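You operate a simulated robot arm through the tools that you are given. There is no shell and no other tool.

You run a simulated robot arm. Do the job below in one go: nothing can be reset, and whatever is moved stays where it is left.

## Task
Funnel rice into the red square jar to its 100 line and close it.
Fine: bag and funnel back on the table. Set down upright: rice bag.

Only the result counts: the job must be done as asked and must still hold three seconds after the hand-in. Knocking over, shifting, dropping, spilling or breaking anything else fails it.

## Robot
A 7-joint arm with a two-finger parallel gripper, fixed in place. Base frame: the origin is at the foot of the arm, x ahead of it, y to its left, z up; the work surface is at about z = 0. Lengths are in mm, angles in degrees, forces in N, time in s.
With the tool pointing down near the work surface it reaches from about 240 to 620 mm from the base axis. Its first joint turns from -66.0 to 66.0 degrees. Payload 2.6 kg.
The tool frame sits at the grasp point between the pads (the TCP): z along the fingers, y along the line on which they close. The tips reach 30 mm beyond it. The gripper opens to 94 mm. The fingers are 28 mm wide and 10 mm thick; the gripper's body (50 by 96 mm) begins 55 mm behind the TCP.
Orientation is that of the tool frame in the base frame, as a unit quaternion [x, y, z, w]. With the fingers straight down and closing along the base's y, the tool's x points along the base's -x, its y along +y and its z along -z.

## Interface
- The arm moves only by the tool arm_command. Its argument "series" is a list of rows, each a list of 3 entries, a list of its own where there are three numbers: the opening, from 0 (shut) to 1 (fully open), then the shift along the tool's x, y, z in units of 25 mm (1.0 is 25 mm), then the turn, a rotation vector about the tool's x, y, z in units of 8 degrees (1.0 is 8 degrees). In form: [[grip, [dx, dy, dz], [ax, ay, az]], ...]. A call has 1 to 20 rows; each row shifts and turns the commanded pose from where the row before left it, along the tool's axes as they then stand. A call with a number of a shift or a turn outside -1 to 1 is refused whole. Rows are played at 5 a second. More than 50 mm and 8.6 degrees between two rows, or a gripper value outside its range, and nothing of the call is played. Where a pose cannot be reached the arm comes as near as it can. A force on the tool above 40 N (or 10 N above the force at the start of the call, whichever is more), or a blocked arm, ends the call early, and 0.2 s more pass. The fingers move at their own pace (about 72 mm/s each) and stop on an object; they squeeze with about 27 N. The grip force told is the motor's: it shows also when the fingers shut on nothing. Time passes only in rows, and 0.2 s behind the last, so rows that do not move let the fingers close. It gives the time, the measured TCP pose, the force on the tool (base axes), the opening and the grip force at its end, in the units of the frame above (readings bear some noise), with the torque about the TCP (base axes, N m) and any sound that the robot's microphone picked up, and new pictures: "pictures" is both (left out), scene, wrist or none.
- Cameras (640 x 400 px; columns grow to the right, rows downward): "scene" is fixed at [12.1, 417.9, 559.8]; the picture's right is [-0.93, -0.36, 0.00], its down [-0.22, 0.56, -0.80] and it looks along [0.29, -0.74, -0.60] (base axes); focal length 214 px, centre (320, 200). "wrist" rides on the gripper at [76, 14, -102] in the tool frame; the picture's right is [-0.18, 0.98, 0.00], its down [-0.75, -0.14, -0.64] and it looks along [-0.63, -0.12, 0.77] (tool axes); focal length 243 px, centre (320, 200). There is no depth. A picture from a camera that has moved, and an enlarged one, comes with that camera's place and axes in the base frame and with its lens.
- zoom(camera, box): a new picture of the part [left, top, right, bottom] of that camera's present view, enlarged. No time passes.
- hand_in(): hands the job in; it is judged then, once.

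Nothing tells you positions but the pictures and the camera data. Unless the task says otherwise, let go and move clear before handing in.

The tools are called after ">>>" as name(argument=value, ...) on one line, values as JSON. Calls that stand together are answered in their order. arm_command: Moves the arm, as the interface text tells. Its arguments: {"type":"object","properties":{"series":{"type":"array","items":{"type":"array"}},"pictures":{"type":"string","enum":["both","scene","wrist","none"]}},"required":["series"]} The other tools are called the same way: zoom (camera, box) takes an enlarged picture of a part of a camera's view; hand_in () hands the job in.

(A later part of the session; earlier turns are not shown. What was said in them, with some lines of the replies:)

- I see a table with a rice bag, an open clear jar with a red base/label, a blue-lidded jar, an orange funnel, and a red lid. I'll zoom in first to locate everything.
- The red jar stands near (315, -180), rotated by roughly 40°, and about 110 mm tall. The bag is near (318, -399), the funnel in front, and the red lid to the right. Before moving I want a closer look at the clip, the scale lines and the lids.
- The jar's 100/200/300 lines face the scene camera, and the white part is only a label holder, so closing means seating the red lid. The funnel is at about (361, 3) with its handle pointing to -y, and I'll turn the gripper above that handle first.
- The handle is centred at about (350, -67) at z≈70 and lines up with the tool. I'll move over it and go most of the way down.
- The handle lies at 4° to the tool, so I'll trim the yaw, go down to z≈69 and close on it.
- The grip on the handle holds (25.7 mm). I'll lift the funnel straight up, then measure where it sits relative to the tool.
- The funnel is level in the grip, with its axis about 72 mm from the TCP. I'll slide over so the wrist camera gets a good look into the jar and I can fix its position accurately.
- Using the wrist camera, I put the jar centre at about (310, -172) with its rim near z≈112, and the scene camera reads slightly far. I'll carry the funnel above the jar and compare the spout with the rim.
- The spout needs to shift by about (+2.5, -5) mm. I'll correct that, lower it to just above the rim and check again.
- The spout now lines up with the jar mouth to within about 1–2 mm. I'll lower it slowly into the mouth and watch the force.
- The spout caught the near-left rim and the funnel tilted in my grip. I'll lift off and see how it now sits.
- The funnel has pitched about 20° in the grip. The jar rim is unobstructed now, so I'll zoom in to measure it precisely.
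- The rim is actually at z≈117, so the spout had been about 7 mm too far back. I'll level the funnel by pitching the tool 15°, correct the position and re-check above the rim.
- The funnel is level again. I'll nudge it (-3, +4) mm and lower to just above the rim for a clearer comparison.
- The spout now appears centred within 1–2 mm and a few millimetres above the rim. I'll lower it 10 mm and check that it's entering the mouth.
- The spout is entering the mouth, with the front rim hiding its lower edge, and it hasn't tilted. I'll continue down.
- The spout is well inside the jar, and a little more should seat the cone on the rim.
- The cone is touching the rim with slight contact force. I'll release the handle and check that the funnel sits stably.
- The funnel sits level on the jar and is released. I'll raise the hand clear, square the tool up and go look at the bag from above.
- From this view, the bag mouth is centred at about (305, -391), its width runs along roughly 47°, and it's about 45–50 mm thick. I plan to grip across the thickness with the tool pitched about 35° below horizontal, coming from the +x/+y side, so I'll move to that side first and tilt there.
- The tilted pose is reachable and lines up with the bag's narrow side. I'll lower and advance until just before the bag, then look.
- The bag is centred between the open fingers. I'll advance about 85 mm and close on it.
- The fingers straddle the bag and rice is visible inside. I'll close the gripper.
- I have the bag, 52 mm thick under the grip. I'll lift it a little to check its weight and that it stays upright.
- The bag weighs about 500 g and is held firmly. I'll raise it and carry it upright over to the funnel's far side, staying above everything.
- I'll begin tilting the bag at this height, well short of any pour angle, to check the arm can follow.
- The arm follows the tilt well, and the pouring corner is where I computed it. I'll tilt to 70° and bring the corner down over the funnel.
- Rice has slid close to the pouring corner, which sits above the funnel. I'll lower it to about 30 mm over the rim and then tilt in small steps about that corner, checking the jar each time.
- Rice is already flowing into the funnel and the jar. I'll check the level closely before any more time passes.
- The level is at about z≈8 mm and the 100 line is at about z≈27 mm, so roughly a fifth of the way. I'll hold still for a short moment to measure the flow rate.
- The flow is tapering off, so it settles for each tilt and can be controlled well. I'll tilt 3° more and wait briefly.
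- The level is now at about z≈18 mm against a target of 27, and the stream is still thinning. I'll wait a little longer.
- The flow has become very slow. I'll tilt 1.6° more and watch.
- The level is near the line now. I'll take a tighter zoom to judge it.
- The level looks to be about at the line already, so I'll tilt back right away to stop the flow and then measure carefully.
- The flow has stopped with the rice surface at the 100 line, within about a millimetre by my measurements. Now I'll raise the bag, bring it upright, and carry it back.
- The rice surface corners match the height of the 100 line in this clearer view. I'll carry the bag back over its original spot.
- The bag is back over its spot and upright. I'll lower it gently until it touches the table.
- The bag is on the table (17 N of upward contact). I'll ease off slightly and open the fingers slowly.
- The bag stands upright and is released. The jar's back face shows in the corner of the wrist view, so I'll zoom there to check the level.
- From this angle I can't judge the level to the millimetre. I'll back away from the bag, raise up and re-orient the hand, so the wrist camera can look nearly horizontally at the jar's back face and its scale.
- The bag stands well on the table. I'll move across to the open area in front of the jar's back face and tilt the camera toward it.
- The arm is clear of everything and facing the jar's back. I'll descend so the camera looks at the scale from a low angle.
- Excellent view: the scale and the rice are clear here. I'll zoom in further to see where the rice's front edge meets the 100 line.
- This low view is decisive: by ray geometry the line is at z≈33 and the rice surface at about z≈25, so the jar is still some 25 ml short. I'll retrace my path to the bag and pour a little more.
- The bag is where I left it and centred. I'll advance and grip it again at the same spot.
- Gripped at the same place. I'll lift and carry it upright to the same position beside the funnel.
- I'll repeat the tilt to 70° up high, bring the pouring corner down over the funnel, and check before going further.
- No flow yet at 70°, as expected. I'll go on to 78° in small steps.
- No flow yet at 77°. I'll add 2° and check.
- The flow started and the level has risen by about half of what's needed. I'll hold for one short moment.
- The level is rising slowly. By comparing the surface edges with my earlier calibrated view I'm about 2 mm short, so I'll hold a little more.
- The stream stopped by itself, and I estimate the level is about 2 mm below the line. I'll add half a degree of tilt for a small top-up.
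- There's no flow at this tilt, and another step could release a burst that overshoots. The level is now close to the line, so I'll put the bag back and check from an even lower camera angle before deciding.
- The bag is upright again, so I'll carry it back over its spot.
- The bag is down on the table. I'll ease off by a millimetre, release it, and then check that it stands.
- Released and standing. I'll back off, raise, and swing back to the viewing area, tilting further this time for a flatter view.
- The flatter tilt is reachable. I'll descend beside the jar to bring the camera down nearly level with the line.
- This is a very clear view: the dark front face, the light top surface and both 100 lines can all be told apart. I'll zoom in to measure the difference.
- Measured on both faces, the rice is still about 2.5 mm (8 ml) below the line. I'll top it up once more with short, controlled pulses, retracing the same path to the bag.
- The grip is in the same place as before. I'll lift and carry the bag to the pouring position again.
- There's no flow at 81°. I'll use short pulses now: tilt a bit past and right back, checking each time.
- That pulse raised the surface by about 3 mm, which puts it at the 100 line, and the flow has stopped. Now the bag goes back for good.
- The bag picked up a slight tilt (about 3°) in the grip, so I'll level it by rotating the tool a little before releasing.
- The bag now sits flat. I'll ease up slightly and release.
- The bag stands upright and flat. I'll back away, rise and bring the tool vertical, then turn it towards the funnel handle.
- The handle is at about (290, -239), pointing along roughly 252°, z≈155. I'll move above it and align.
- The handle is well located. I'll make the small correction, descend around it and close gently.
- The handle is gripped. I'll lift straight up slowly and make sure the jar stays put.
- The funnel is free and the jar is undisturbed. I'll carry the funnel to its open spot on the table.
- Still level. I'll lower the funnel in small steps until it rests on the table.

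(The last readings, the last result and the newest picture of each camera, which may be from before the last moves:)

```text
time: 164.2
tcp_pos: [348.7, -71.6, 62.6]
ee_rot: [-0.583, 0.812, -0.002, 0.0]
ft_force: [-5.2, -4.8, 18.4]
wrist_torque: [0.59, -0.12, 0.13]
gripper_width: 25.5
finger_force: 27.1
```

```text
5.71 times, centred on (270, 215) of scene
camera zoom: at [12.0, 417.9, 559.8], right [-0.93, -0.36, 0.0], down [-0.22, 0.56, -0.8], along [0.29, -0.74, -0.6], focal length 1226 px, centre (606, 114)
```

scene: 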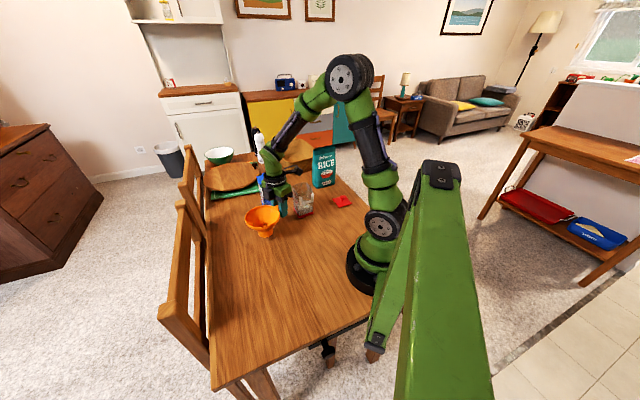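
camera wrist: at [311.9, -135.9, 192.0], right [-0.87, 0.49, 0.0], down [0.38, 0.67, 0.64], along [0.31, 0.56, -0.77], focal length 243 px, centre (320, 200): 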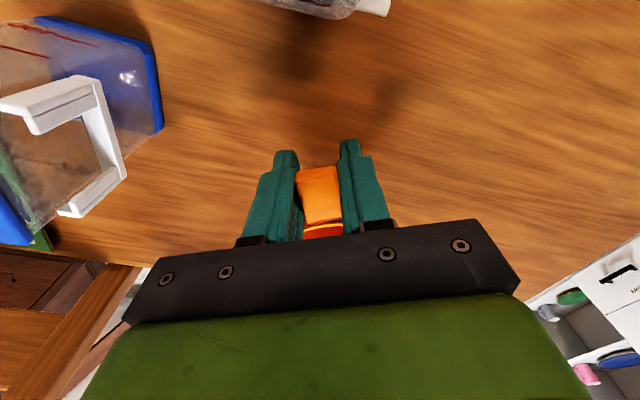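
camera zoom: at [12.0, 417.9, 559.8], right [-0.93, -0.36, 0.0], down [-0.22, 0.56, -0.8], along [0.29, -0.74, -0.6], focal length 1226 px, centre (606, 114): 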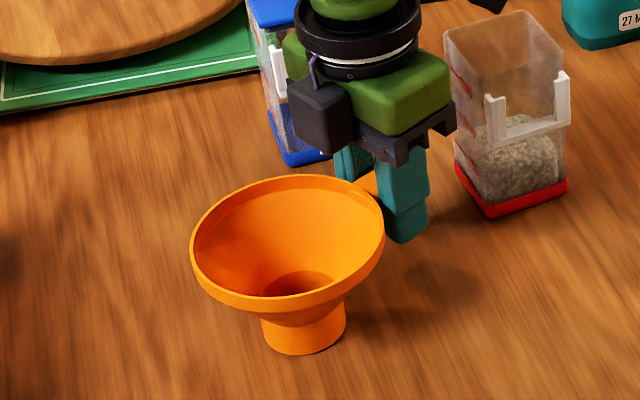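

Firm contact with the table now. I'll release the funnel and check that it stands.

>>> arm_command(series=[[0.0, [0, 0, -0.05], [0, 0, 0]], [0.35, [0, 0, 0], [0, 0, 0]], [0.5, [0, 0, 0], [0, 0, 0]], [0.6, [0, 0, 0], [0, 0, 0]], [0.6, [0, 0, 0], [0, 0, 0]]], pictures="none")

>>> zoom(camera="scene", box=[230, 180, 310, 250])

>>> arm_command(series=[[0.6, [0, 0, -0.4], [0, 0, 0]], [0.6, [0, 0, -0.8], [0, 0, 0]], [0.6, [0, 0, -0.9], [0, 0, 0]], [0.6, [0, 0, -0.9], [0, 0, 0]], [0.6, [0, 0, -0.9], [0, 0, 0]], [0.6, [0, 0, -0.9], [0, 0, 0]], [0.6, [0, 0, -0.9], [0, 0, 0]], [0.6, [0, 0, 0], [0, 0, 0]]])

>>> zoom(camera="scene", box=[230, 160, 360, 250])

```text
time: 165.4
tcp_pos: [349.3, -69.9, 63.8]
ee_rot: [-0.583, 0.813, -0.001, 0.0]
ft_force: [-0.4, 0.5, 0.4]
wrist_torque: [-0.04, 0.0, -0.02]
gripper_width: 56.3
finger_force: 0.0
```

```text
5.71 times, centred on (270, 215) of scene
camera zoom: at [12.1, 417.9, 559.8], right [-0.93, -0.36, 0.0], down [-0.22, 0.56, -0.8], along [0.29, -0.74, -0.6], focal length 1226 px, centre (606, 114)
```

zoom: 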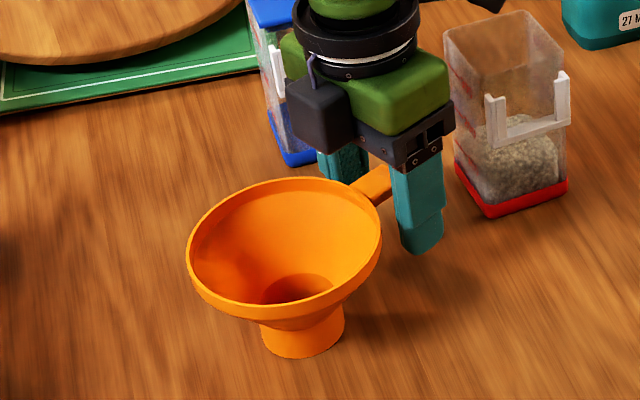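

```text
time: 167.2
tcp_pos: [349.0, -69.8, 207.4]
ee_rot: [-0.584, 0.812, 0.0, -0.001]
ft_force: [0.0, 0.4, -0.2]
wrist_torque: [0.02, 0.0, 0.0]
gripper_width: 56.3
finger_force: 0.0
camera wrist: at [310.8, -138.0, 309.4], right [-0.87, 0.49, 0.0], down [0.38, 0.67, 0.64], along [0.31, 0.56, -0.77], focal length 243 px, centre (320, 200)
```

scene: 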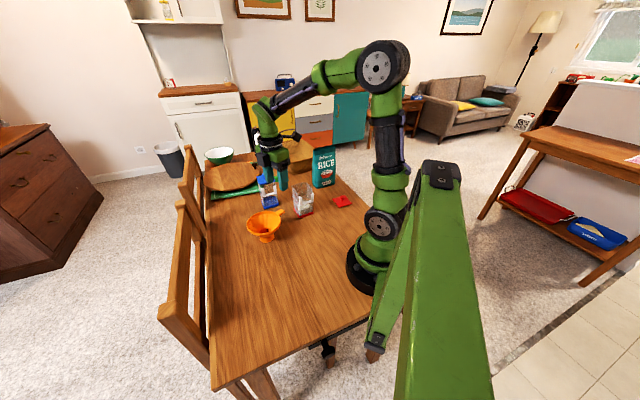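
wrist: 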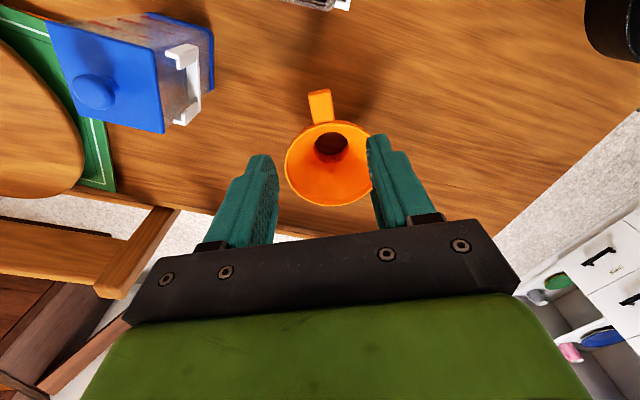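

```text
4.44 times, centred on (295, 205) of scene
camera zoom: at [12.1, 417.9, 559.8], right [-0.93, -0.36, 0.0], down [-0.22, 0.56, -0.8], along [0.29, -0.74, -0.6], focal length 953 px, centre (431, 178)
```

zoom: 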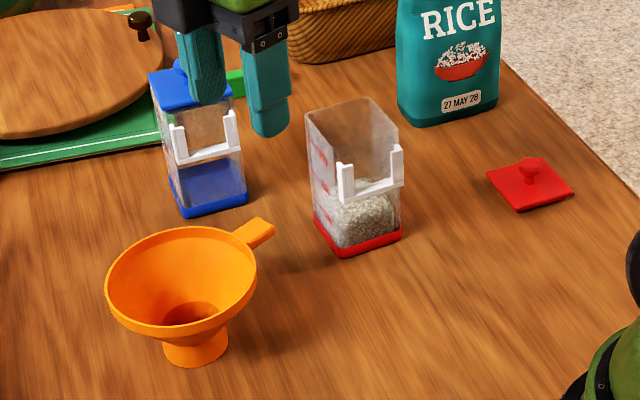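

The funnel stands on the table. Next is the lid: I'll first take a reference view of the jar mouth from directly above it, so I can compare it with the same view over the lid.

>>> arm_command(series=[[0.6, [0.86, 0.05, -0.08], [0, 0, 0]], [0.6, [0.86, 0.05, -0.08], [0, 0, 0]], [0.6, [0.86, 0.05, -0.08], [0, 0, 0]], [0.6, [0.86, 0.05, -0.08], [0, 0, 0.9]], [0.6, [0.86, 0.05, -0.08], [0, 0, 0.9]], [0.6, [0, 0, 0], [0, 0, 0.9]], [0.6, [0, 0, 0], [0, 0, 0]], [0.6, [0, 0, 0], [0, 0, 0]]], pictures="none")

>>> zoom(camera="wrist", box=[200, 20, 440, 180])

```text
time: 169.0
tcp_pos: [306.6, -167.2, 215.8]
ee_rot: [-0.42, 0.908, 0.0, -0.001]
ft_force: [0.7, 0.3, 0.5]
wrist_torque: [0.0, 0.02, -0.03]
gripper_width: 56.4
finger_force: 0.0
```

```text
2.50 times, centred on (320, 100) of wrist
camera zoom: at [245.0, -215.3, 318.5], right [-0.63, 0.78, 0.0], down [0.6, 0.48, 0.64], along [0.5, 0.4, -0.77], focal length 606 px, centre (320, 450)
```

zoom: 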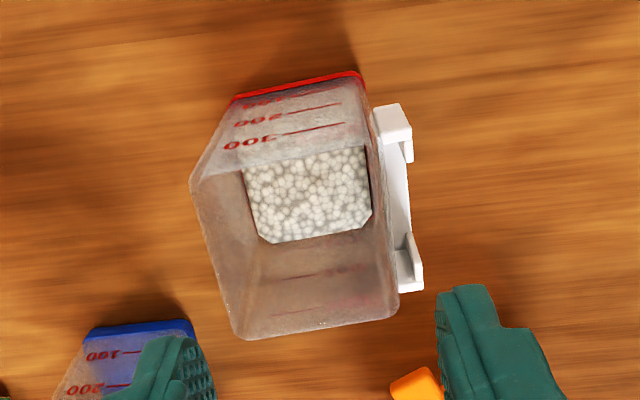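

>>> zoom(camera="wrist", box=[264, 66, 364, 161])

```text
4.21 times, centred on (314, 114) of wrist
camera zoom: at [245.0, -215.3, 318.5], right [-0.63, 0.78, 0.0], down [0.6, 0.48, 0.64], along [0.5, 0.4, -0.77], focal length 1022 px, centre (345, 564)
```

zoom: 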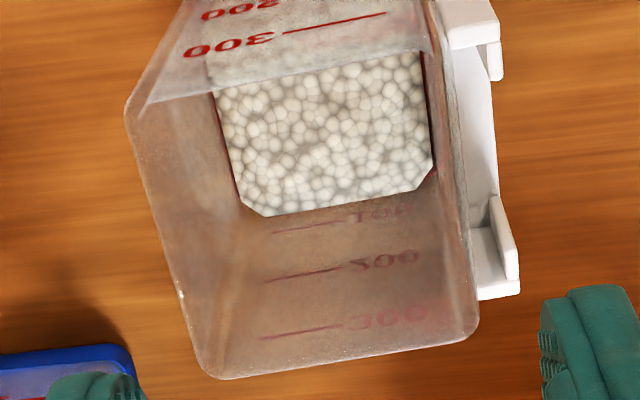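

I have a clean reference of the jar mouth: edges at about 49.5°, centre about 8 mm to one side of the tool axis. Now I'll take the same view over the lid.

>>> arm_command(series=[[0.6, [0.845, 0.0975, 0], [0, 0, 0]], [0.6, [0.845, 0.0975, 0], [0, 0, 0]], [0.6, [0.845, 0.0975, 0], [0, 0, 0]], [0.6, [0.845, 0.0975, 0], [0, 0, 0]], [0.6, [0.845, 0.0975, 0], [0, 0, 0]], [0.6, [0.845, 0.0975, 0], [0, 0, 0]], [0.6, [0.845, 0.0975, 0], [0, 0, 0]], [0.6, [0.845, 0.0975, 0], [0, 0, 0.69]], [0.6, [0, 0, 0.86], [0, 0, 0]], [0.6, [0, 0, 0.86], [0, 0, 0]], [0.6, [0, 0, 0.86], [0, 0, 0]], [0.6, [0, 0, 0.86], [0, 0, 0]], [0.6, [0, 0, 0.86], [0, 0, 0]], [0.6, [0, 0, 0], [0, 0, 0]], [0.6, [0, 0, 0], [0, 0, 0]]])

>>> zoom(camera="wrist", box=[264, 66, 364, 161])

```text
time: 172.2
tcp_pos: [180.9, -282.7, 107.4]
ee_rot: [-0.376, 0.927, 0.0, -0.001]
ft_force: [-0.5, -0.2, -0.6]
wrist_torque: [-0.02, 0.01, -0.01]
gripper_width: 56.5
finger_force: 0.0
camera wrist: at [116.9, -326.9, 209.5], right [-0.55, 0.83, 0.0], down [0.64, 0.43, 0.64], along [0.53, 0.35, -0.77], focal length 243 px, centre (320, 200)
```

scene: 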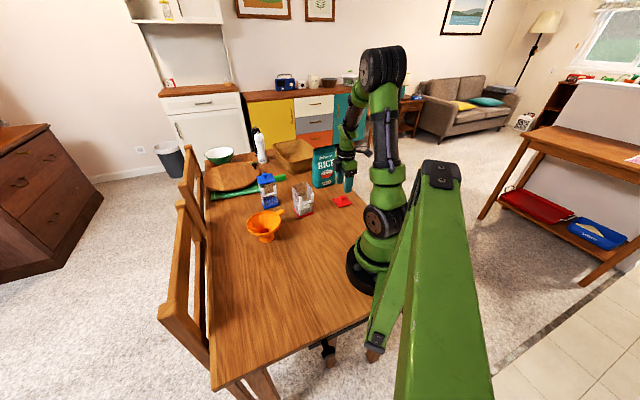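
wrist: 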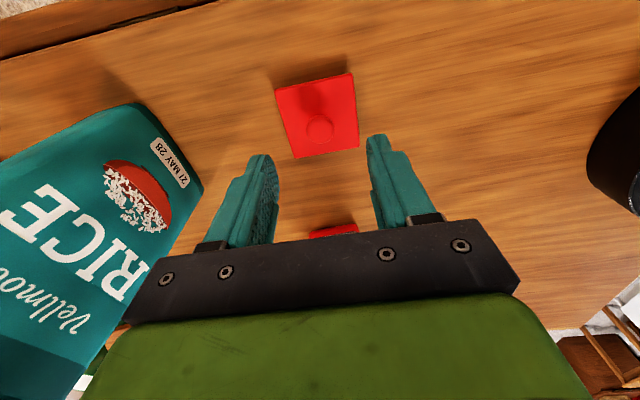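

```text
4.21 times, centred on (314, 114) of wrist
camera zoom: at [116.9, -326.9, 209.5], right [-0.55, 0.83, 0.0], down [0.64, 0.43, 0.64], along [0.53, 0.35, -0.77], focal length 1022 px, centre (345, 564)
```

zoom: 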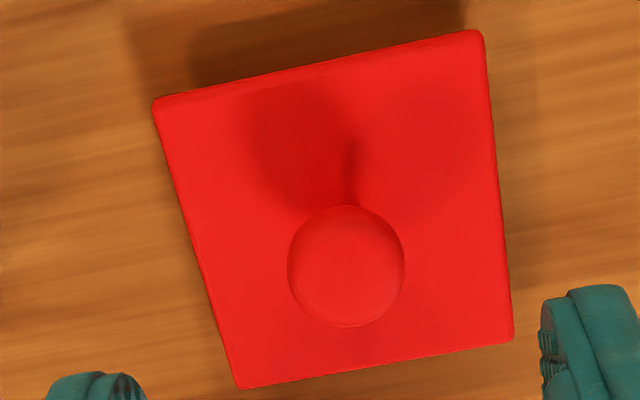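

The lid and jar views match well: the lid is square to the tool and nearly centred. I'll centre on the knob, descend and grip it.

>>> arm_command(series=[[0.6, [-0.08, -0.03, 0.5], [0, 0, 0]], [0.6, [0, 0, 0.7], [0, 0, 0]], [0.6, [0, 0, 0.7], [0, 0, 0]], [0.6, [0, 0, 0.5], [0, 0, 0]], [0.6, [0, 0, 0.14], [0, 0, 0]], [0.6, [0, 0, 0], [0, 0, 0]]])

>>> zoom(camera="wrist", box=[240, 80, 400, 220])

>>> zoom(camera="scene", box=[320, 170, 370, 220])

```text
time: 173.6
tcp_pos: [185.0, -284.2, 43.5]
ee_rot: [-0.376, 0.927, -0.001, 0.0]
ft_force: [0.2, -0.1, -0.2]
wrist_torque: [0.01, 0.02, -0.02]
gripper_width: 56.3
finger_force: 0.1
camera wrist: at [118.7, -327.2, 146.4], right [-0.55, 0.83, 0.0], down [0.64, 0.42, 0.64], along [0.53, 0.35, -0.77], focal length 243 px, centre (320, 200)
```

scene: 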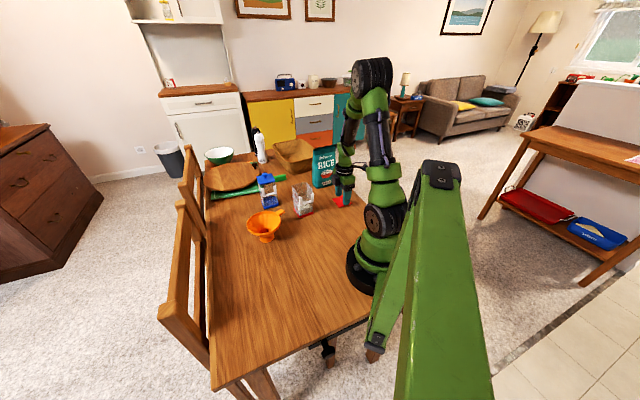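
wrist: 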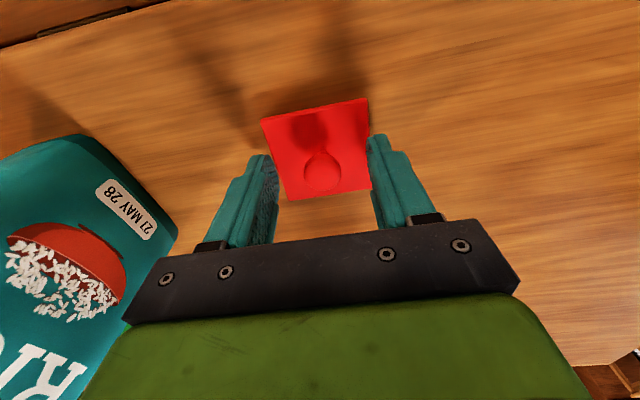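

```text
2.86 times, centred on (320, 150) of wrist
camera zoom: at [118.7, -327.2, 146.4], right [-0.55, 0.83, 0.0], down [0.64, 0.42, 0.64], along [0.53, 0.35, -0.77], focal length 693 px, centre (320, 343)
```

zoom: 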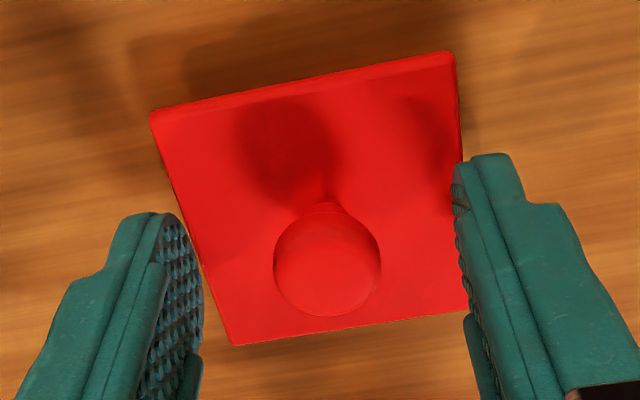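

```text
8.00 times, centred on (345, 195) of scene
camera zoom: at [12.1, 417.9, 559.8], right [-0.93, -0.36, 0.0], down [-0.22, 0.56, -0.8], along [0.29, -0.74, -0.6], focal length 1716 px, centre (120, 240)
```

zoom: 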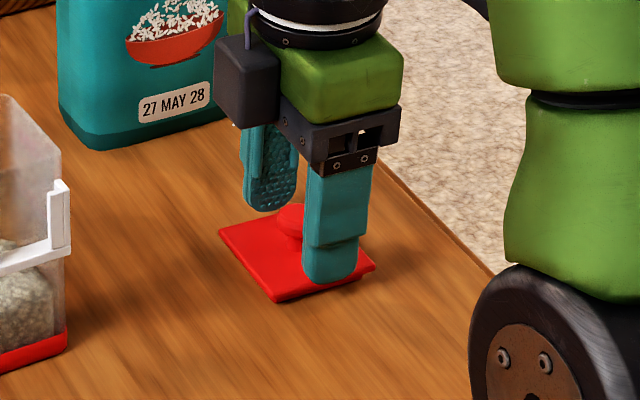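

>>> arm_command(series=[[0.4, [0, 0, 0], [0, 0, 0]], [0.3, [0, 0, 0], [0, 0, 0]], [0.0, [0, 0, 0], [0, 0, 0]], [0.0, [0, 0, 0], [0, 0, 0]], [0.0, [0, 0, 0], [0, 0, 0]], [0.0, [0, 0, 0], [0, 0, 0]]], pictures="none")

>>> zoom(camera="wrist", box=[240, 80, 400, 220])

>>> arm_command(series=[[0.0, [0, 0, -0.4], [0, 0, 0]], [0.0, [0, 0, -0.8], [0, 0, 0]], [0.0, [0, 0, -0.8], [0, 0, 0]], [0.0, [0, 0, 0], [0, 0, 0]]])

>>> zoom(camera="wrist", box=[240, 80, 400, 220])

>>> zoom(camera="scene", box=[310, 160, 370, 210])

```text
time: 175.0
tcp_pos: [184.1, -284.5, 43.3]
ee_rot: [-0.376, 0.926, 0.0, -0.001]
ft_force: [-0.3, -1.0, 1.3]
wrist_torque: [0.0, -0.02, 0.02]
gripper_width: 17.7
finger_force: 27.0
```

```text
2.86 times, centred on (320, 150) of wrist
camera zoom: at [118.8, -327.2, 146.6], right [-0.55, 0.83, 0.0], down [0.64, 0.43, 0.64], along [0.53, 0.35, -0.77], focal length 693 px, centre (320, 343)
```

zoom: 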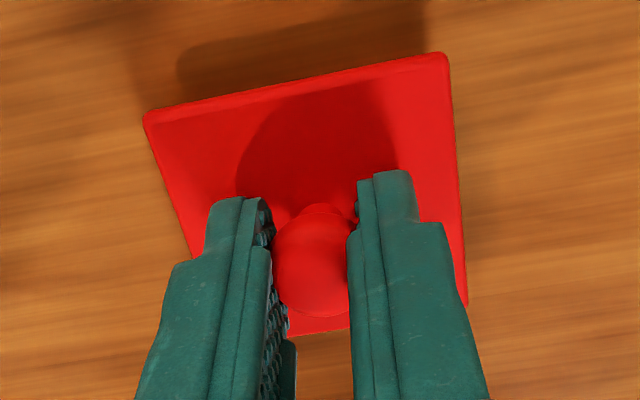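

```text
time: 176.0
tcp_pos: [184.6, -281.6, 96.9]
ee_rot: [-0.377, 0.926, -0.001, -0.001]
ft_force: [-0.1, 0.5, -0.7]
wrist_torque: [0.0, 0.0, 0.0]
gripper_width: 18.0
finger_force: 27.5
camera wrist: at [120.2, -324.0, 198.6], right [-0.55, 0.83, 0.0], down [0.64, 0.43, 0.64], along [0.53, 0.35, -0.77], focal length 243 px, centre (320, 200)
```

scene: 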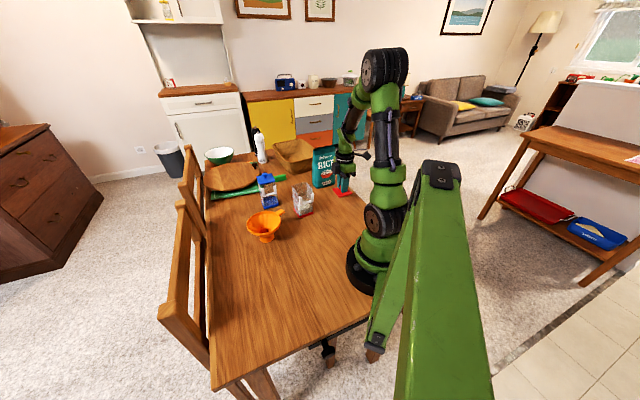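
wrist: 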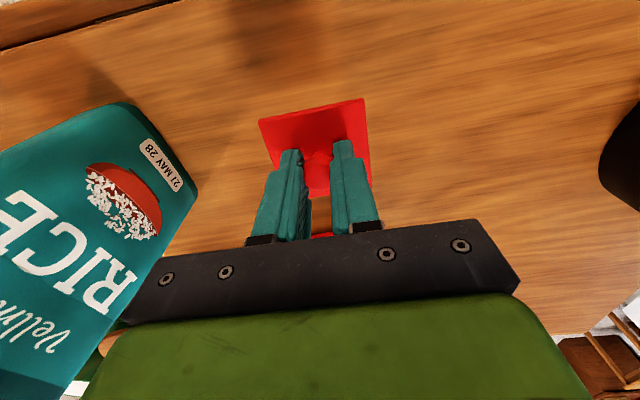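

```text
2.86 times, centred on (320, 150) of wrist
camera zoom: at [120.2, -324.0, 198.6], right [-0.55, 0.83, 0.0], down [0.64, 0.43, 0.64], along [0.53, 0.35, -0.77], focal length 693 px, centre (320, 343)
```

zoom: 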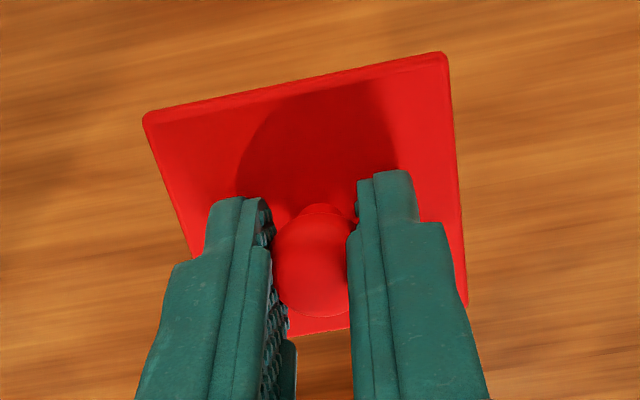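

```text
8.00 times, centred on (340, 185) of scene
camera zoom: at [12.1, 417.9, 559.8], right [-0.93, -0.36, 0.0], down [-0.22, 0.56, -0.8], along [0.29, -0.74, -0.6], focal length 1716 px, centre (160, 320)
```

zoom: 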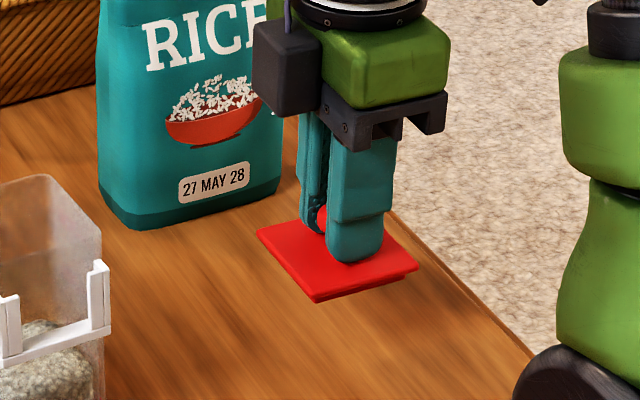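

The lid is held level by its knob. I'll raise it, carry it above the jar and turn it to match the jar's angle.

>>> arm_command(series=[[0.0, [0, 0, -0.94], [0, 0, 0]], [0.0, [0, 0, -0.94], [0, 0, 0]], [0.0, [0, 0, -0.94], [0, 0, 0]], [0.0, [0, 0, -0.94], [0, 0, 0]], [0.0, [0, 0, -0.94], [0, 0, 0]], [0.0, [-0.5, -0.03, 0], [0, 0, 0]], [0.0, [-0.9, -0.06, 0], [0, 0, 0]], [0.0, [-0.9, -0.06, 0], [0, 0, 0]], [0.0, [-0.9, -0.06, 0], [0, 0, 0]], [0.0, [-0.9, -0.06, 0], [0, 0, 0]], [0.0, [-0.9, -0.06, 0], [0, 0, 0]], [0.0, [-0.9, -0.06, 0], [0, 0, 0]], [0.0, [-0.85, -0.05, 0], [0, 0, 0]], [0.0, [0, 0, 0], [0, 0, -0.49]], [0.0, [0, 0, 0], [0, 0, 0]], [0.0, [0, 0, 0], [0, 0, 0]]])

>>> zoom(camera="wrist", box=[240, 60, 400, 200])

>>> zoom(camera="scene", box=[270, 160, 340, 220])

```text
time: 179.4
tcp_pos: [312.7, -174.3, 213.0]
ee_rot: [-0.407, 0.913, -0.001, -0.001]
ft_force: [0.5, -0.3, -0.5]
wrist_torque: [0.03, -0.03, -0.01]
gripper_width: 17.8
finger_force: 26.2
camera wrist: at [250.2, -220.7, 314.2], right [-0.61, 0.79, 0.0], down [0.61, 0.47, 0.64], along [0.51, 0.39, -0.77], focal length 243 px, centre (320, 200)
```

scene: 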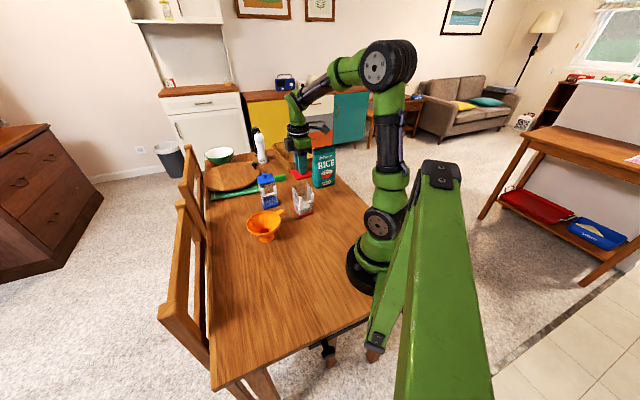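
wrist: 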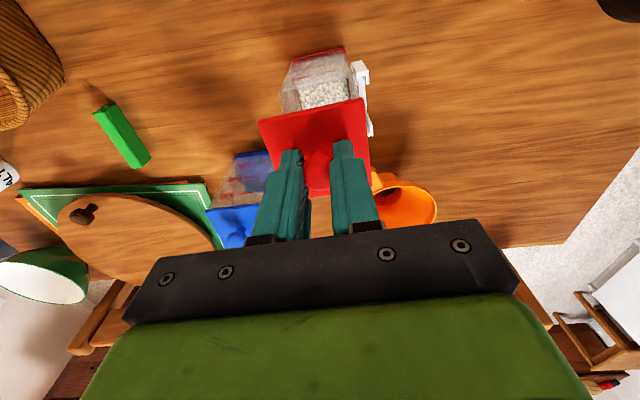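

```text
2.86 times, centred on (320, 130) of wrist
camera zoom: at [250.2, -220.7, 314.2], right [-0.61, 0.79, 0.0], down [0.61, 0.47, 0.64], along [0.51, 0.39, -0.77], focal length 693 px, centre (320, 400)
```

zoom: 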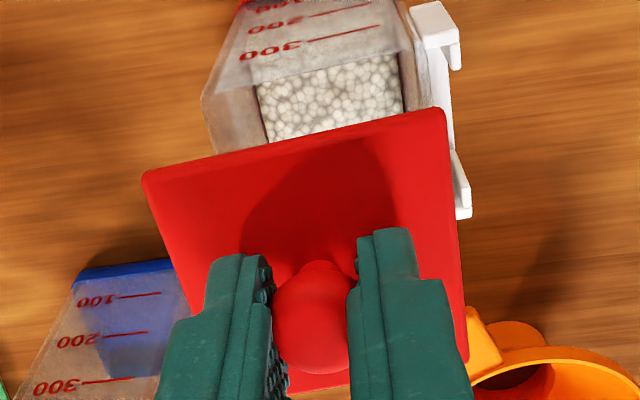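

```text
6.67 times, centred on (305, 190) of scene
camera zoom: at [12.1, 417.9, 559.8], right [-0.93, -0.36, 0.0], down [-0.22, 0.56, -0.8], along [0.29, -0.74, -0.6], focal length 1430 px, centre (420, 267)
```

zoom: 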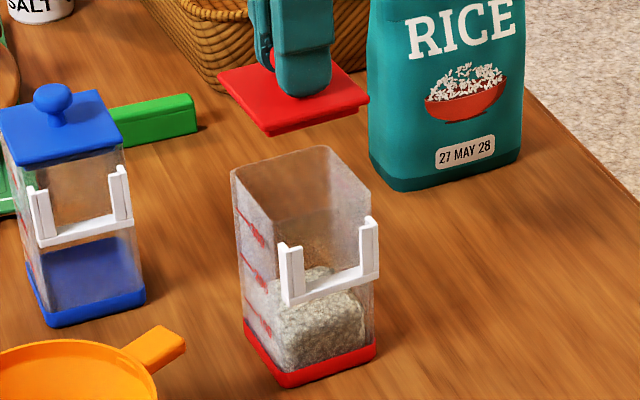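

By the wrist view, the lid needs a small shift of about 2.5 mm. I'll correct and lower it to just above the rim.

>>> arm_command(series=[[0.0, [-0.1, 0.02, 0.3], [0, 0, 0]], [0.0, [0, 0, 0.6], [0, 0, 0]], [0.0, [0, 0, 0.6], [0, 0, 0]], [0.0, [0, 0, 0.35], [0, 0, 0]], [0.0, [0, 0, 0], [0, 0, 0]], [0.0, [0, 0, 0], [0, 0, 0]]], pictures="none")

>>> zoom(camera="wrist", box=[240, 60, 400, 200])

>>> zoom(camera="scene", box=[286, 170, 326, 200])

```text
time: 180.8
tcp_pos: [315.5, -169.6, 166.2]
ee_rot: [-0.407, 0.913, 0.0, 0.0]
ft_force: [-0.1, 0.1, -0.2]
wrist_torque: [-0.01, 0.01, -0.01]
gripper_width: 17.9
finger_force: 26.9
```

```text
2.86 times, centred on (320, 130) of wrist
camera zoom: at [253.5, -217.6, 269.4], right [-0.61, 0.79, 0.0], down [0.61, 0.47, 0.64], along [0.51, 0.39, -0.77], focal length 693 px, centre (320, 400)
```

zoom: 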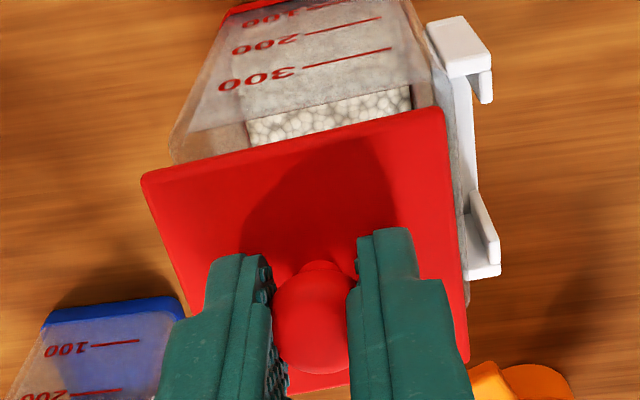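

```text
13.33 times, centred on (306, 185) of scene
camera zoom: at [12.1, 417.9, 559.8], right [-0.93, -0.36, 0.0], down [-0.22, 0.56, -0.8], along [0.29, -0.74, -0.6], focal length 2860 px, centre (507, 400)
```

zoom: 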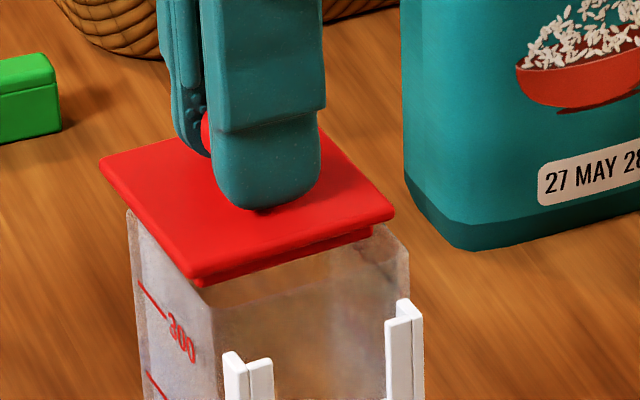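

>>> zoom(camera="scene", box=[288, 176, 324, 198])

>>> zoom(camera="wrist", box=[264, 66, 364, 130])

>>> zoom(camera="wrist", box=[335, 80, 395, 180])

```text
16.00 times, centred on (306, 187) of scene
camera zoom: at [12.1, 417.9, 559.8], right [-0.93, -0.36, 0.0], down [-0.22, 0.56, -0.8], along [0.29, -0.74, -0.6], focal length 3432 px, centre (544, 408)
```

zoom: 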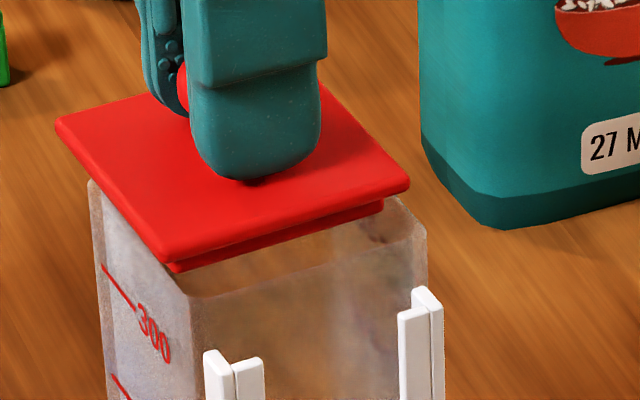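

```text
6.25 times, centred on (314, 98) of wrist
camera zoom: at [253.5, -217.6, 269.4], right [-0.61, 0.79, 0.0], down [0.61, 0.47, 0.64], along [0.51, 0.39, -0.77], focal length 1516 px, centre (358, 838)
```

zoom: 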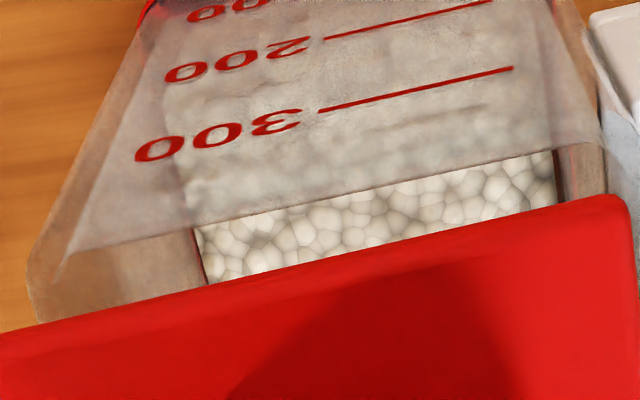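

```text
4.00 times, centred on (365, 130) of wrist
camera zoom: at [253.5, -217.6, 269.4], right [-0.61, 0.79, 0.0], down [0.61, 0.47, 0.64], along [0.51, 0.39, -0.77], focal length 970 px, centre (140, 480)
```

zoom: 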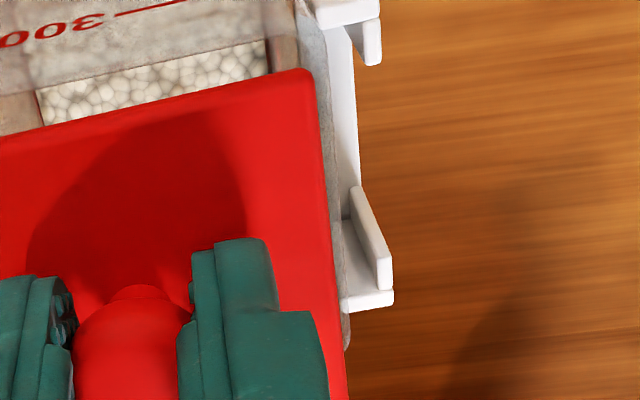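

Both cameras agree the lid is 3–4 mm off to one side. I'll shift it by about (2.9, 2.2) mm in the tool frame and compare again.

>>> arm_command(series=[[0.0, [0.116, 0.088, 0], [0, 0, 0]], [0.0, [0, 0, 0], [0, 0, 0]], [0.0, [0, 0, 0], [0, 0, 0]]], pictures="none")

>>> zoom(camera="scene", box=[288, 176, 324, 198])

>>> zoom(camera="wrist", box=[264, 66, 364, 130])

>>> zoom(camera="wrist", box=[335, 80, 395, 180])

```text
time: 181.6
tcp_pos: [311.8, -171.6, 165.7]
ee_rot: [-0.407, 0.913, -0.001, -0.001]
ft_force: [0.3, 0.6, 0.2]
wrist_torque: [0.0, 0.03, 0.04]
gripper_width: 18.0
finger_force: 27.1
```

```text
16.00 times, centred on (306, 187) of scene
camera zoom: at [12.1, 417.9, 559.8], right [-0.93, -0.36, 0.0], down [-0.22, 0.56, -0.8], along [0.29, -0.74, -0.6], focal length 3432 px, centre (544, 408)
```

zoom: 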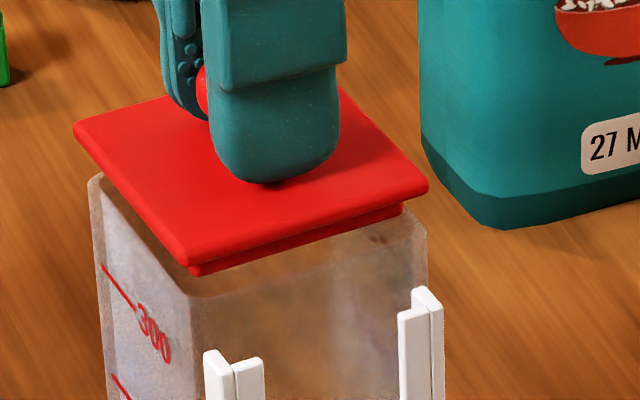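

```text
6.25 times, centred on (314, 98) of wrist
camera zoom: at [249.3, -218.8, 268.7], right [-0.61, 0.79, 0.0], down [0.61, 0.47, 0.64], along [0.51, 0.39, -0.77], focal length 1516 px, centre (358, 838)
```

zoom: 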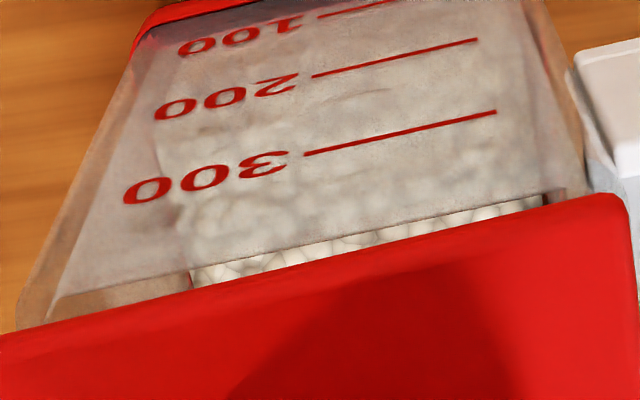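

```text
4.00 times, centred on (365, 130) of wrist
camera zoom: at [249.3, -218.8, 268.7], right [-0.61, 0.79, 0.0], down [0.61, 0.47, 0.64], along [0.51, 0.39, -0.77], focal length 970 px, centre (140, 480)
```

zoom: 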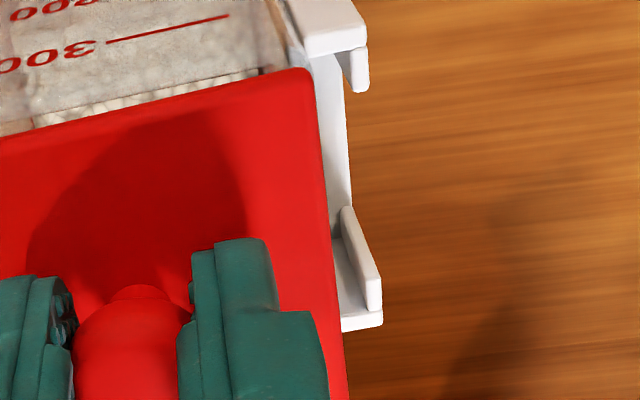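

The lid is now aligned to within about a millimetre with no visible twist. I'll lower it in small steps and watch for contact.

>>> arm_command(series=[[0.0, [0, 0, 0.12], [0, 0, 0]], [0.0, [0, 0, 0.08], [0, 0, 0]], [0.0, [0, 0, 0], [0, 0, 0]]], pictures="none")

>>> arm_command(series=[[0.0, [0, 0, 0.06], [0, 0, 0]], [0.0, [0, 0, 0], [0, 0, 0]]], pictures="none")

>>> zoom(camera="scene", box=[288, 176, 324, 198])

```text
time: 182.4
tcp_pos: [310.2, -171.6, 161.2]
ee_rot: [-0.407, 0.913, 0.0, -0.001]
ft_force: [0.7, -0.6, 1.0]
wrist_torque: [-0.01, -0.02, -0.02]
gripper_width: 17.9
finger_force: 27.2
```

```text
time: 183.0
tcp_pos: [308.8, -171.2, 160.1]
ee_rot: [-0.408, 0.913, -0.001, -0.001]
ft_force: [0.1, -0.4, -0.4]
wrist_torque: [-0.01, 0.02, 0.01]
gripper_width: 17.5
finger_force: 27.6
```

```text
16.00 times, centred on (306, 187) of scene
camera zoom: at [12.1, 417.9, 559.8], right [-0.93, -0.36, 0.0], down [-0.22, 0.56, -0.8], along [0.29, -0.74, -0.6], focal length 3432 px, centre (544, 408)
```

zoom: 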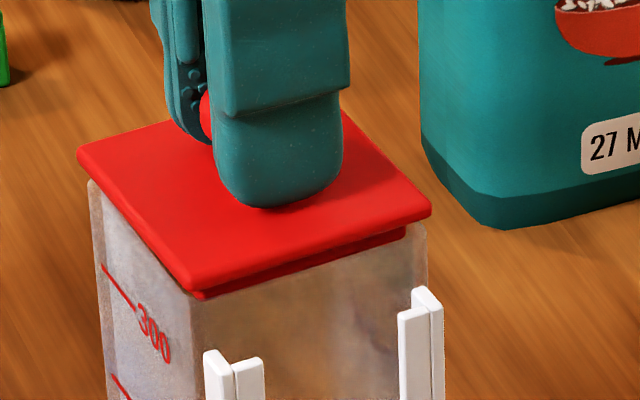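

>>> arm_command(series=[[0.0, [0, 0, 0.06], [0, 0, 0]], [0.0, [0, 0, 0], [0, 0, 0]]], pictures="none")

>>> zoom(camera="scene", box=[288, 176, 324, 198])

>>> arm_command(series=[[0.0, [0, 0, 0.06], [0, 0, 0]], [0.0, [0, 0, 0], [0, 0, 0]]], pictures="none")

>>> zoom(camera="scene", box=[288, 176, 324, 198])

```text
time: 183.6
tcp_pos: [311.2, -172.3, 157.6]
ee_rot: [-0.408, 0.913, -0.001, 0.0]
ft_force: [-0.5, 0.1, 0.6]
wrist_torque: [0.01, 0.03, 0.02]
gripper_width: 17.7
finger_force: 27.5
```

```text
16.00 times, centred on (306, 187) of scene
camera zoom: at [12.1, 417.9, 559.8], right [-0.93, -0.36, 0.0], down [-0.22, 0.56, -0.8], along [0.29, -0.74, -0.6], focal length 3432 px, centre (544, 408)
```

zoom: 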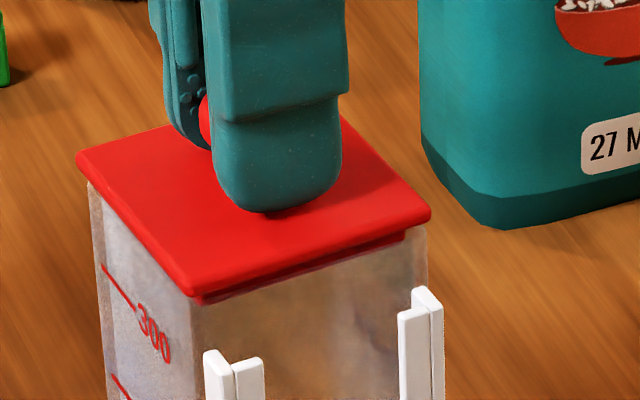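

```text
time: 184.2
tcp_pos: [310.6, -171.6, 157.1]
ee_rot: [-0.407, 0.913, 0.0, -0.001]
ft_force: [-0.9, 0.4, -0.2]
wrist_torque: [-0.01, 0.0, -0.02]
gripper_width: 17.9
finger_force: 26.4
```

```text
16.00 times, centred on (306, 187) of scene
camera zoom: at [12.1, 417.9, 559.8], right [-0.93, -0.36, 0.0], down [-0.22, 0.56, -0.8], along [0.29, -0.74, -0.6], focal length 3432 px, centre (544, 408)
```

zoom: 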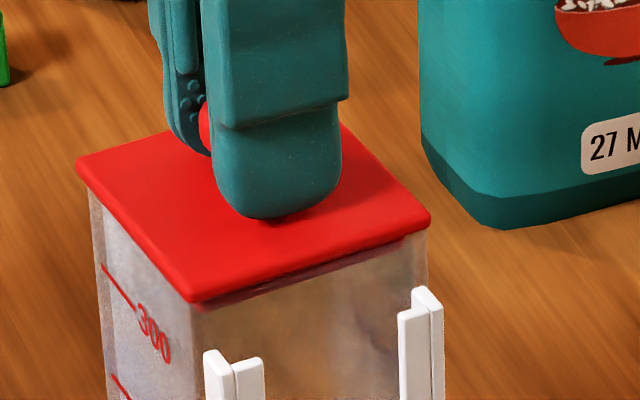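

The lid's plug is sliding into the mouth with no resistance. I'll go on until the plate rests on the rim.

>>> arm_command(series=[[0.0, [0, 0, 0.06], [0, 0, 0]], [0.0, [0, 0, 0], [0, 0, 0]]], pictures="none")

>>> arm_command(series=[[0.0, [0, 0, 0.06], [0, 0, 0]], [0.0, [0, 0, 0], [0, 0, 0]]], pictures="none")

>>> zoom(camera="scene", box=[288, 176, 324, 198])

```text
time: 184.8
tcp_pos: [311.9, -170.5, 156.2]
ee_rot: [-0.408, 0.913, -0.002, 0.0]
ft_force: [-3.4, -2.3, 13.1]
wrist_torque: [-0.01, 0.09, -0.03]
gripper_width: 17.8
finger_force: 26.9
heard: snap
```

```text
time: 185.4
tcp_pos: [311.6, -171.6, 156.5]
ee_rot: [-0.407, 0.913, -0.002, 0.001]
ft_force: [-7.6, 1.5, 29.9]
wrist_torque: [0.07, 0.1, -0.06]
gripper_width: 17.7
finger_force: 26.6
```

```text
16.00 times, centred on (306, 187) of scene
camera zoom: at [12.0, 417.9, 559.7], right [-0.93, -0.36, 0.0], down [-0.22, 0.56, -0.8], along [0.29, -0.74, -0.6], focal length 3432 px, centre (544, 408)
```

zoom: 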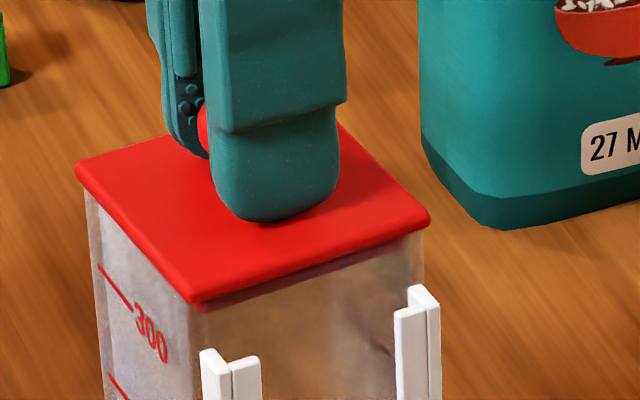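

I heard a snap, so the lid has closed onto the jar. I'll ease off the pressure, release the knob and rise straight up.

>>> arm_command(series=[[0.0, [0, 0, -0.08], [0, 0, 0]], [0.25, [0, 0, 0], [0, 0, 0]], [0.4, [0, 0, 0], [0, 0, 0]], [0.5, [0, 0, 0], [0, 0, 0]], [0.5, [0, 0, 0], [0, 0, 0]]], pictures="none")

>>> zoom(camera="scene", box=[270, 160, 340, 220])

>>> arm_command(series=[[0.5, [0, 0, -0.4], [0, 0, 0]], [0.5, [0, 0, -0.8], [0, 0, 0]], [0.5, [0, 0, -0.9], [0, 0, 0]], [0.5, [0, 0, -0.9], [0, 0, 0]], [0.5, [0, 0, -0.9], [0, 0, 0]], [0.5, [0, 0, -0.9], [0, 0, 0]], [0.5, [0, 0, 0], [0, 0, 0]], [0.5, [0, 0, 0], [0, 0, 0]]])

>>> zoom(camera="scene", box=[220, 140, 380, 250])

>>> zoom(camera="scene", box=[286, 174, 326, 220])

```text
time: 186.6
tcp_pos: [311.3, -170.9, 155.3]
ee_rot: [-0.407, 0.913, 0.0, -0.001]
ft_force: [0.2, 0.5, 1.0]
wrist_torque: [0.04, 0.01, 0.03]
gripper_width: 46.8
finger_force: 0.0
```

```text
6.67 times, centred on (305, 190) of scene
camera zoom: at [12.1, 417.9, 559.8], right [-0.93, -0.36, 0.0], down [-0.22, 0.56, -0.8], along [0.29, -0.74, -0.6], focal length 1430 px, centre (420, 267)
```

zoom: 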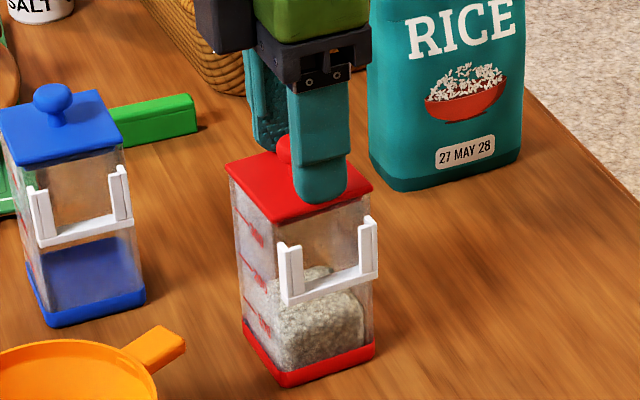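

```text
time: 188.4
tcp_pos: [309.6, -173.2, 275.8]
ee_rot: [-0.407, 0.913, -0.001, -0.001]
ft_force: [0.9, -0.3, 0.8]
wrist_torque: [0.0, 0.01, 0.01]
gripper_width: 46.7
finger_force: 0.1
camera wrist: at [248.3, -220.1, 378.6], right [-0.61, 0.79, 0.0], down [0.61, 0.47, 0.64], along [0.51, 0.39, -0.77], focal length 243 px, centre (320, 200)
```

scene: 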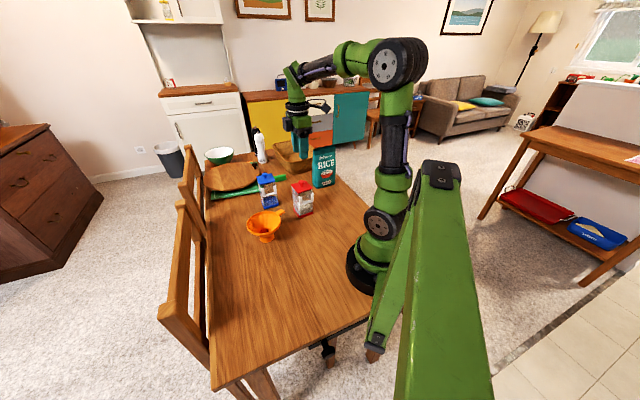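
wrist: 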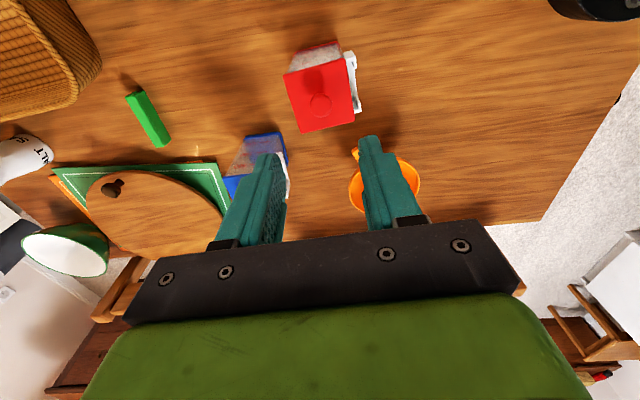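

```text
3.64 times, centred on (300, 195) of scene
camera zoom: at [12.1, 417.9, 559.8], right [-0.93, -0.36, 0.0], down [-0.22, 0.56, -0.8], along [0.29, -0.74, -0.6], focal length 780 px, centre (393, 218)
```

zoom: 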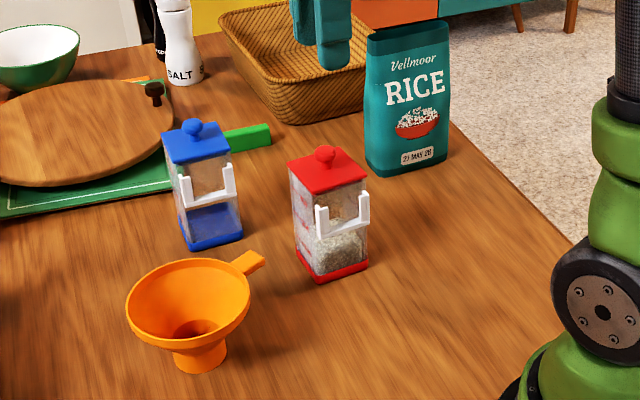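

```text
8.70 times, centred on (306, 197) of scene
camera zoom: at [12.1, 417.9, 559.8], right [-0.93, -0.36, 0.0], down [-0.22, 0.56, -0.8], along [0.29, -0.74, -0.6], focal length 1865 px, centre (442, 226)
```

zoom: 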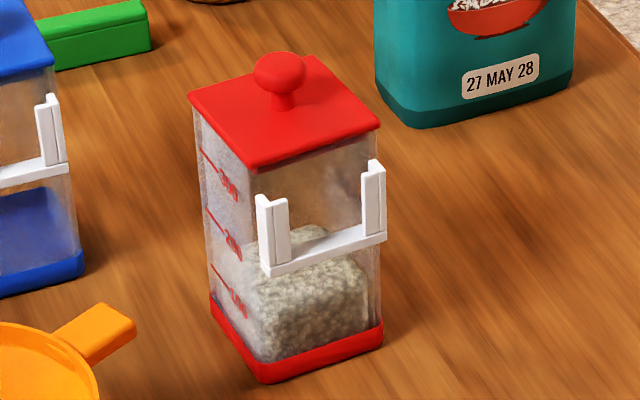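

The jar is filled to its 100 line and its lid is snapped on. The bag stands upright on the table, the funnel is back on the table, and the hand is clear with nothing spilled, so I'll hand in.

>>> hand_in()

```text
The job is handed in.
```

The red square jar is filled to its 100 line and closed; the lid went on with an audible snap. I've handed the job in.

- **Rice level:** I measured it against the line from a low camera view and found it about 2.5 mm short. I then topped it up by about 3 mm. I judged that final level only from the fixed scene camera, so it could be off by about 1 mm.
- **Rice bag:** it stands upright on the table in its original spot, and my hand is clear of it.
- **Funnel:** it is back on the table near where it started, standing on its spout.
- **Other objects:** nothing else was knocked or shifted that I could see, and I saw no spilled rice. The jar may have moved a few millimetres while I was using the funnel.
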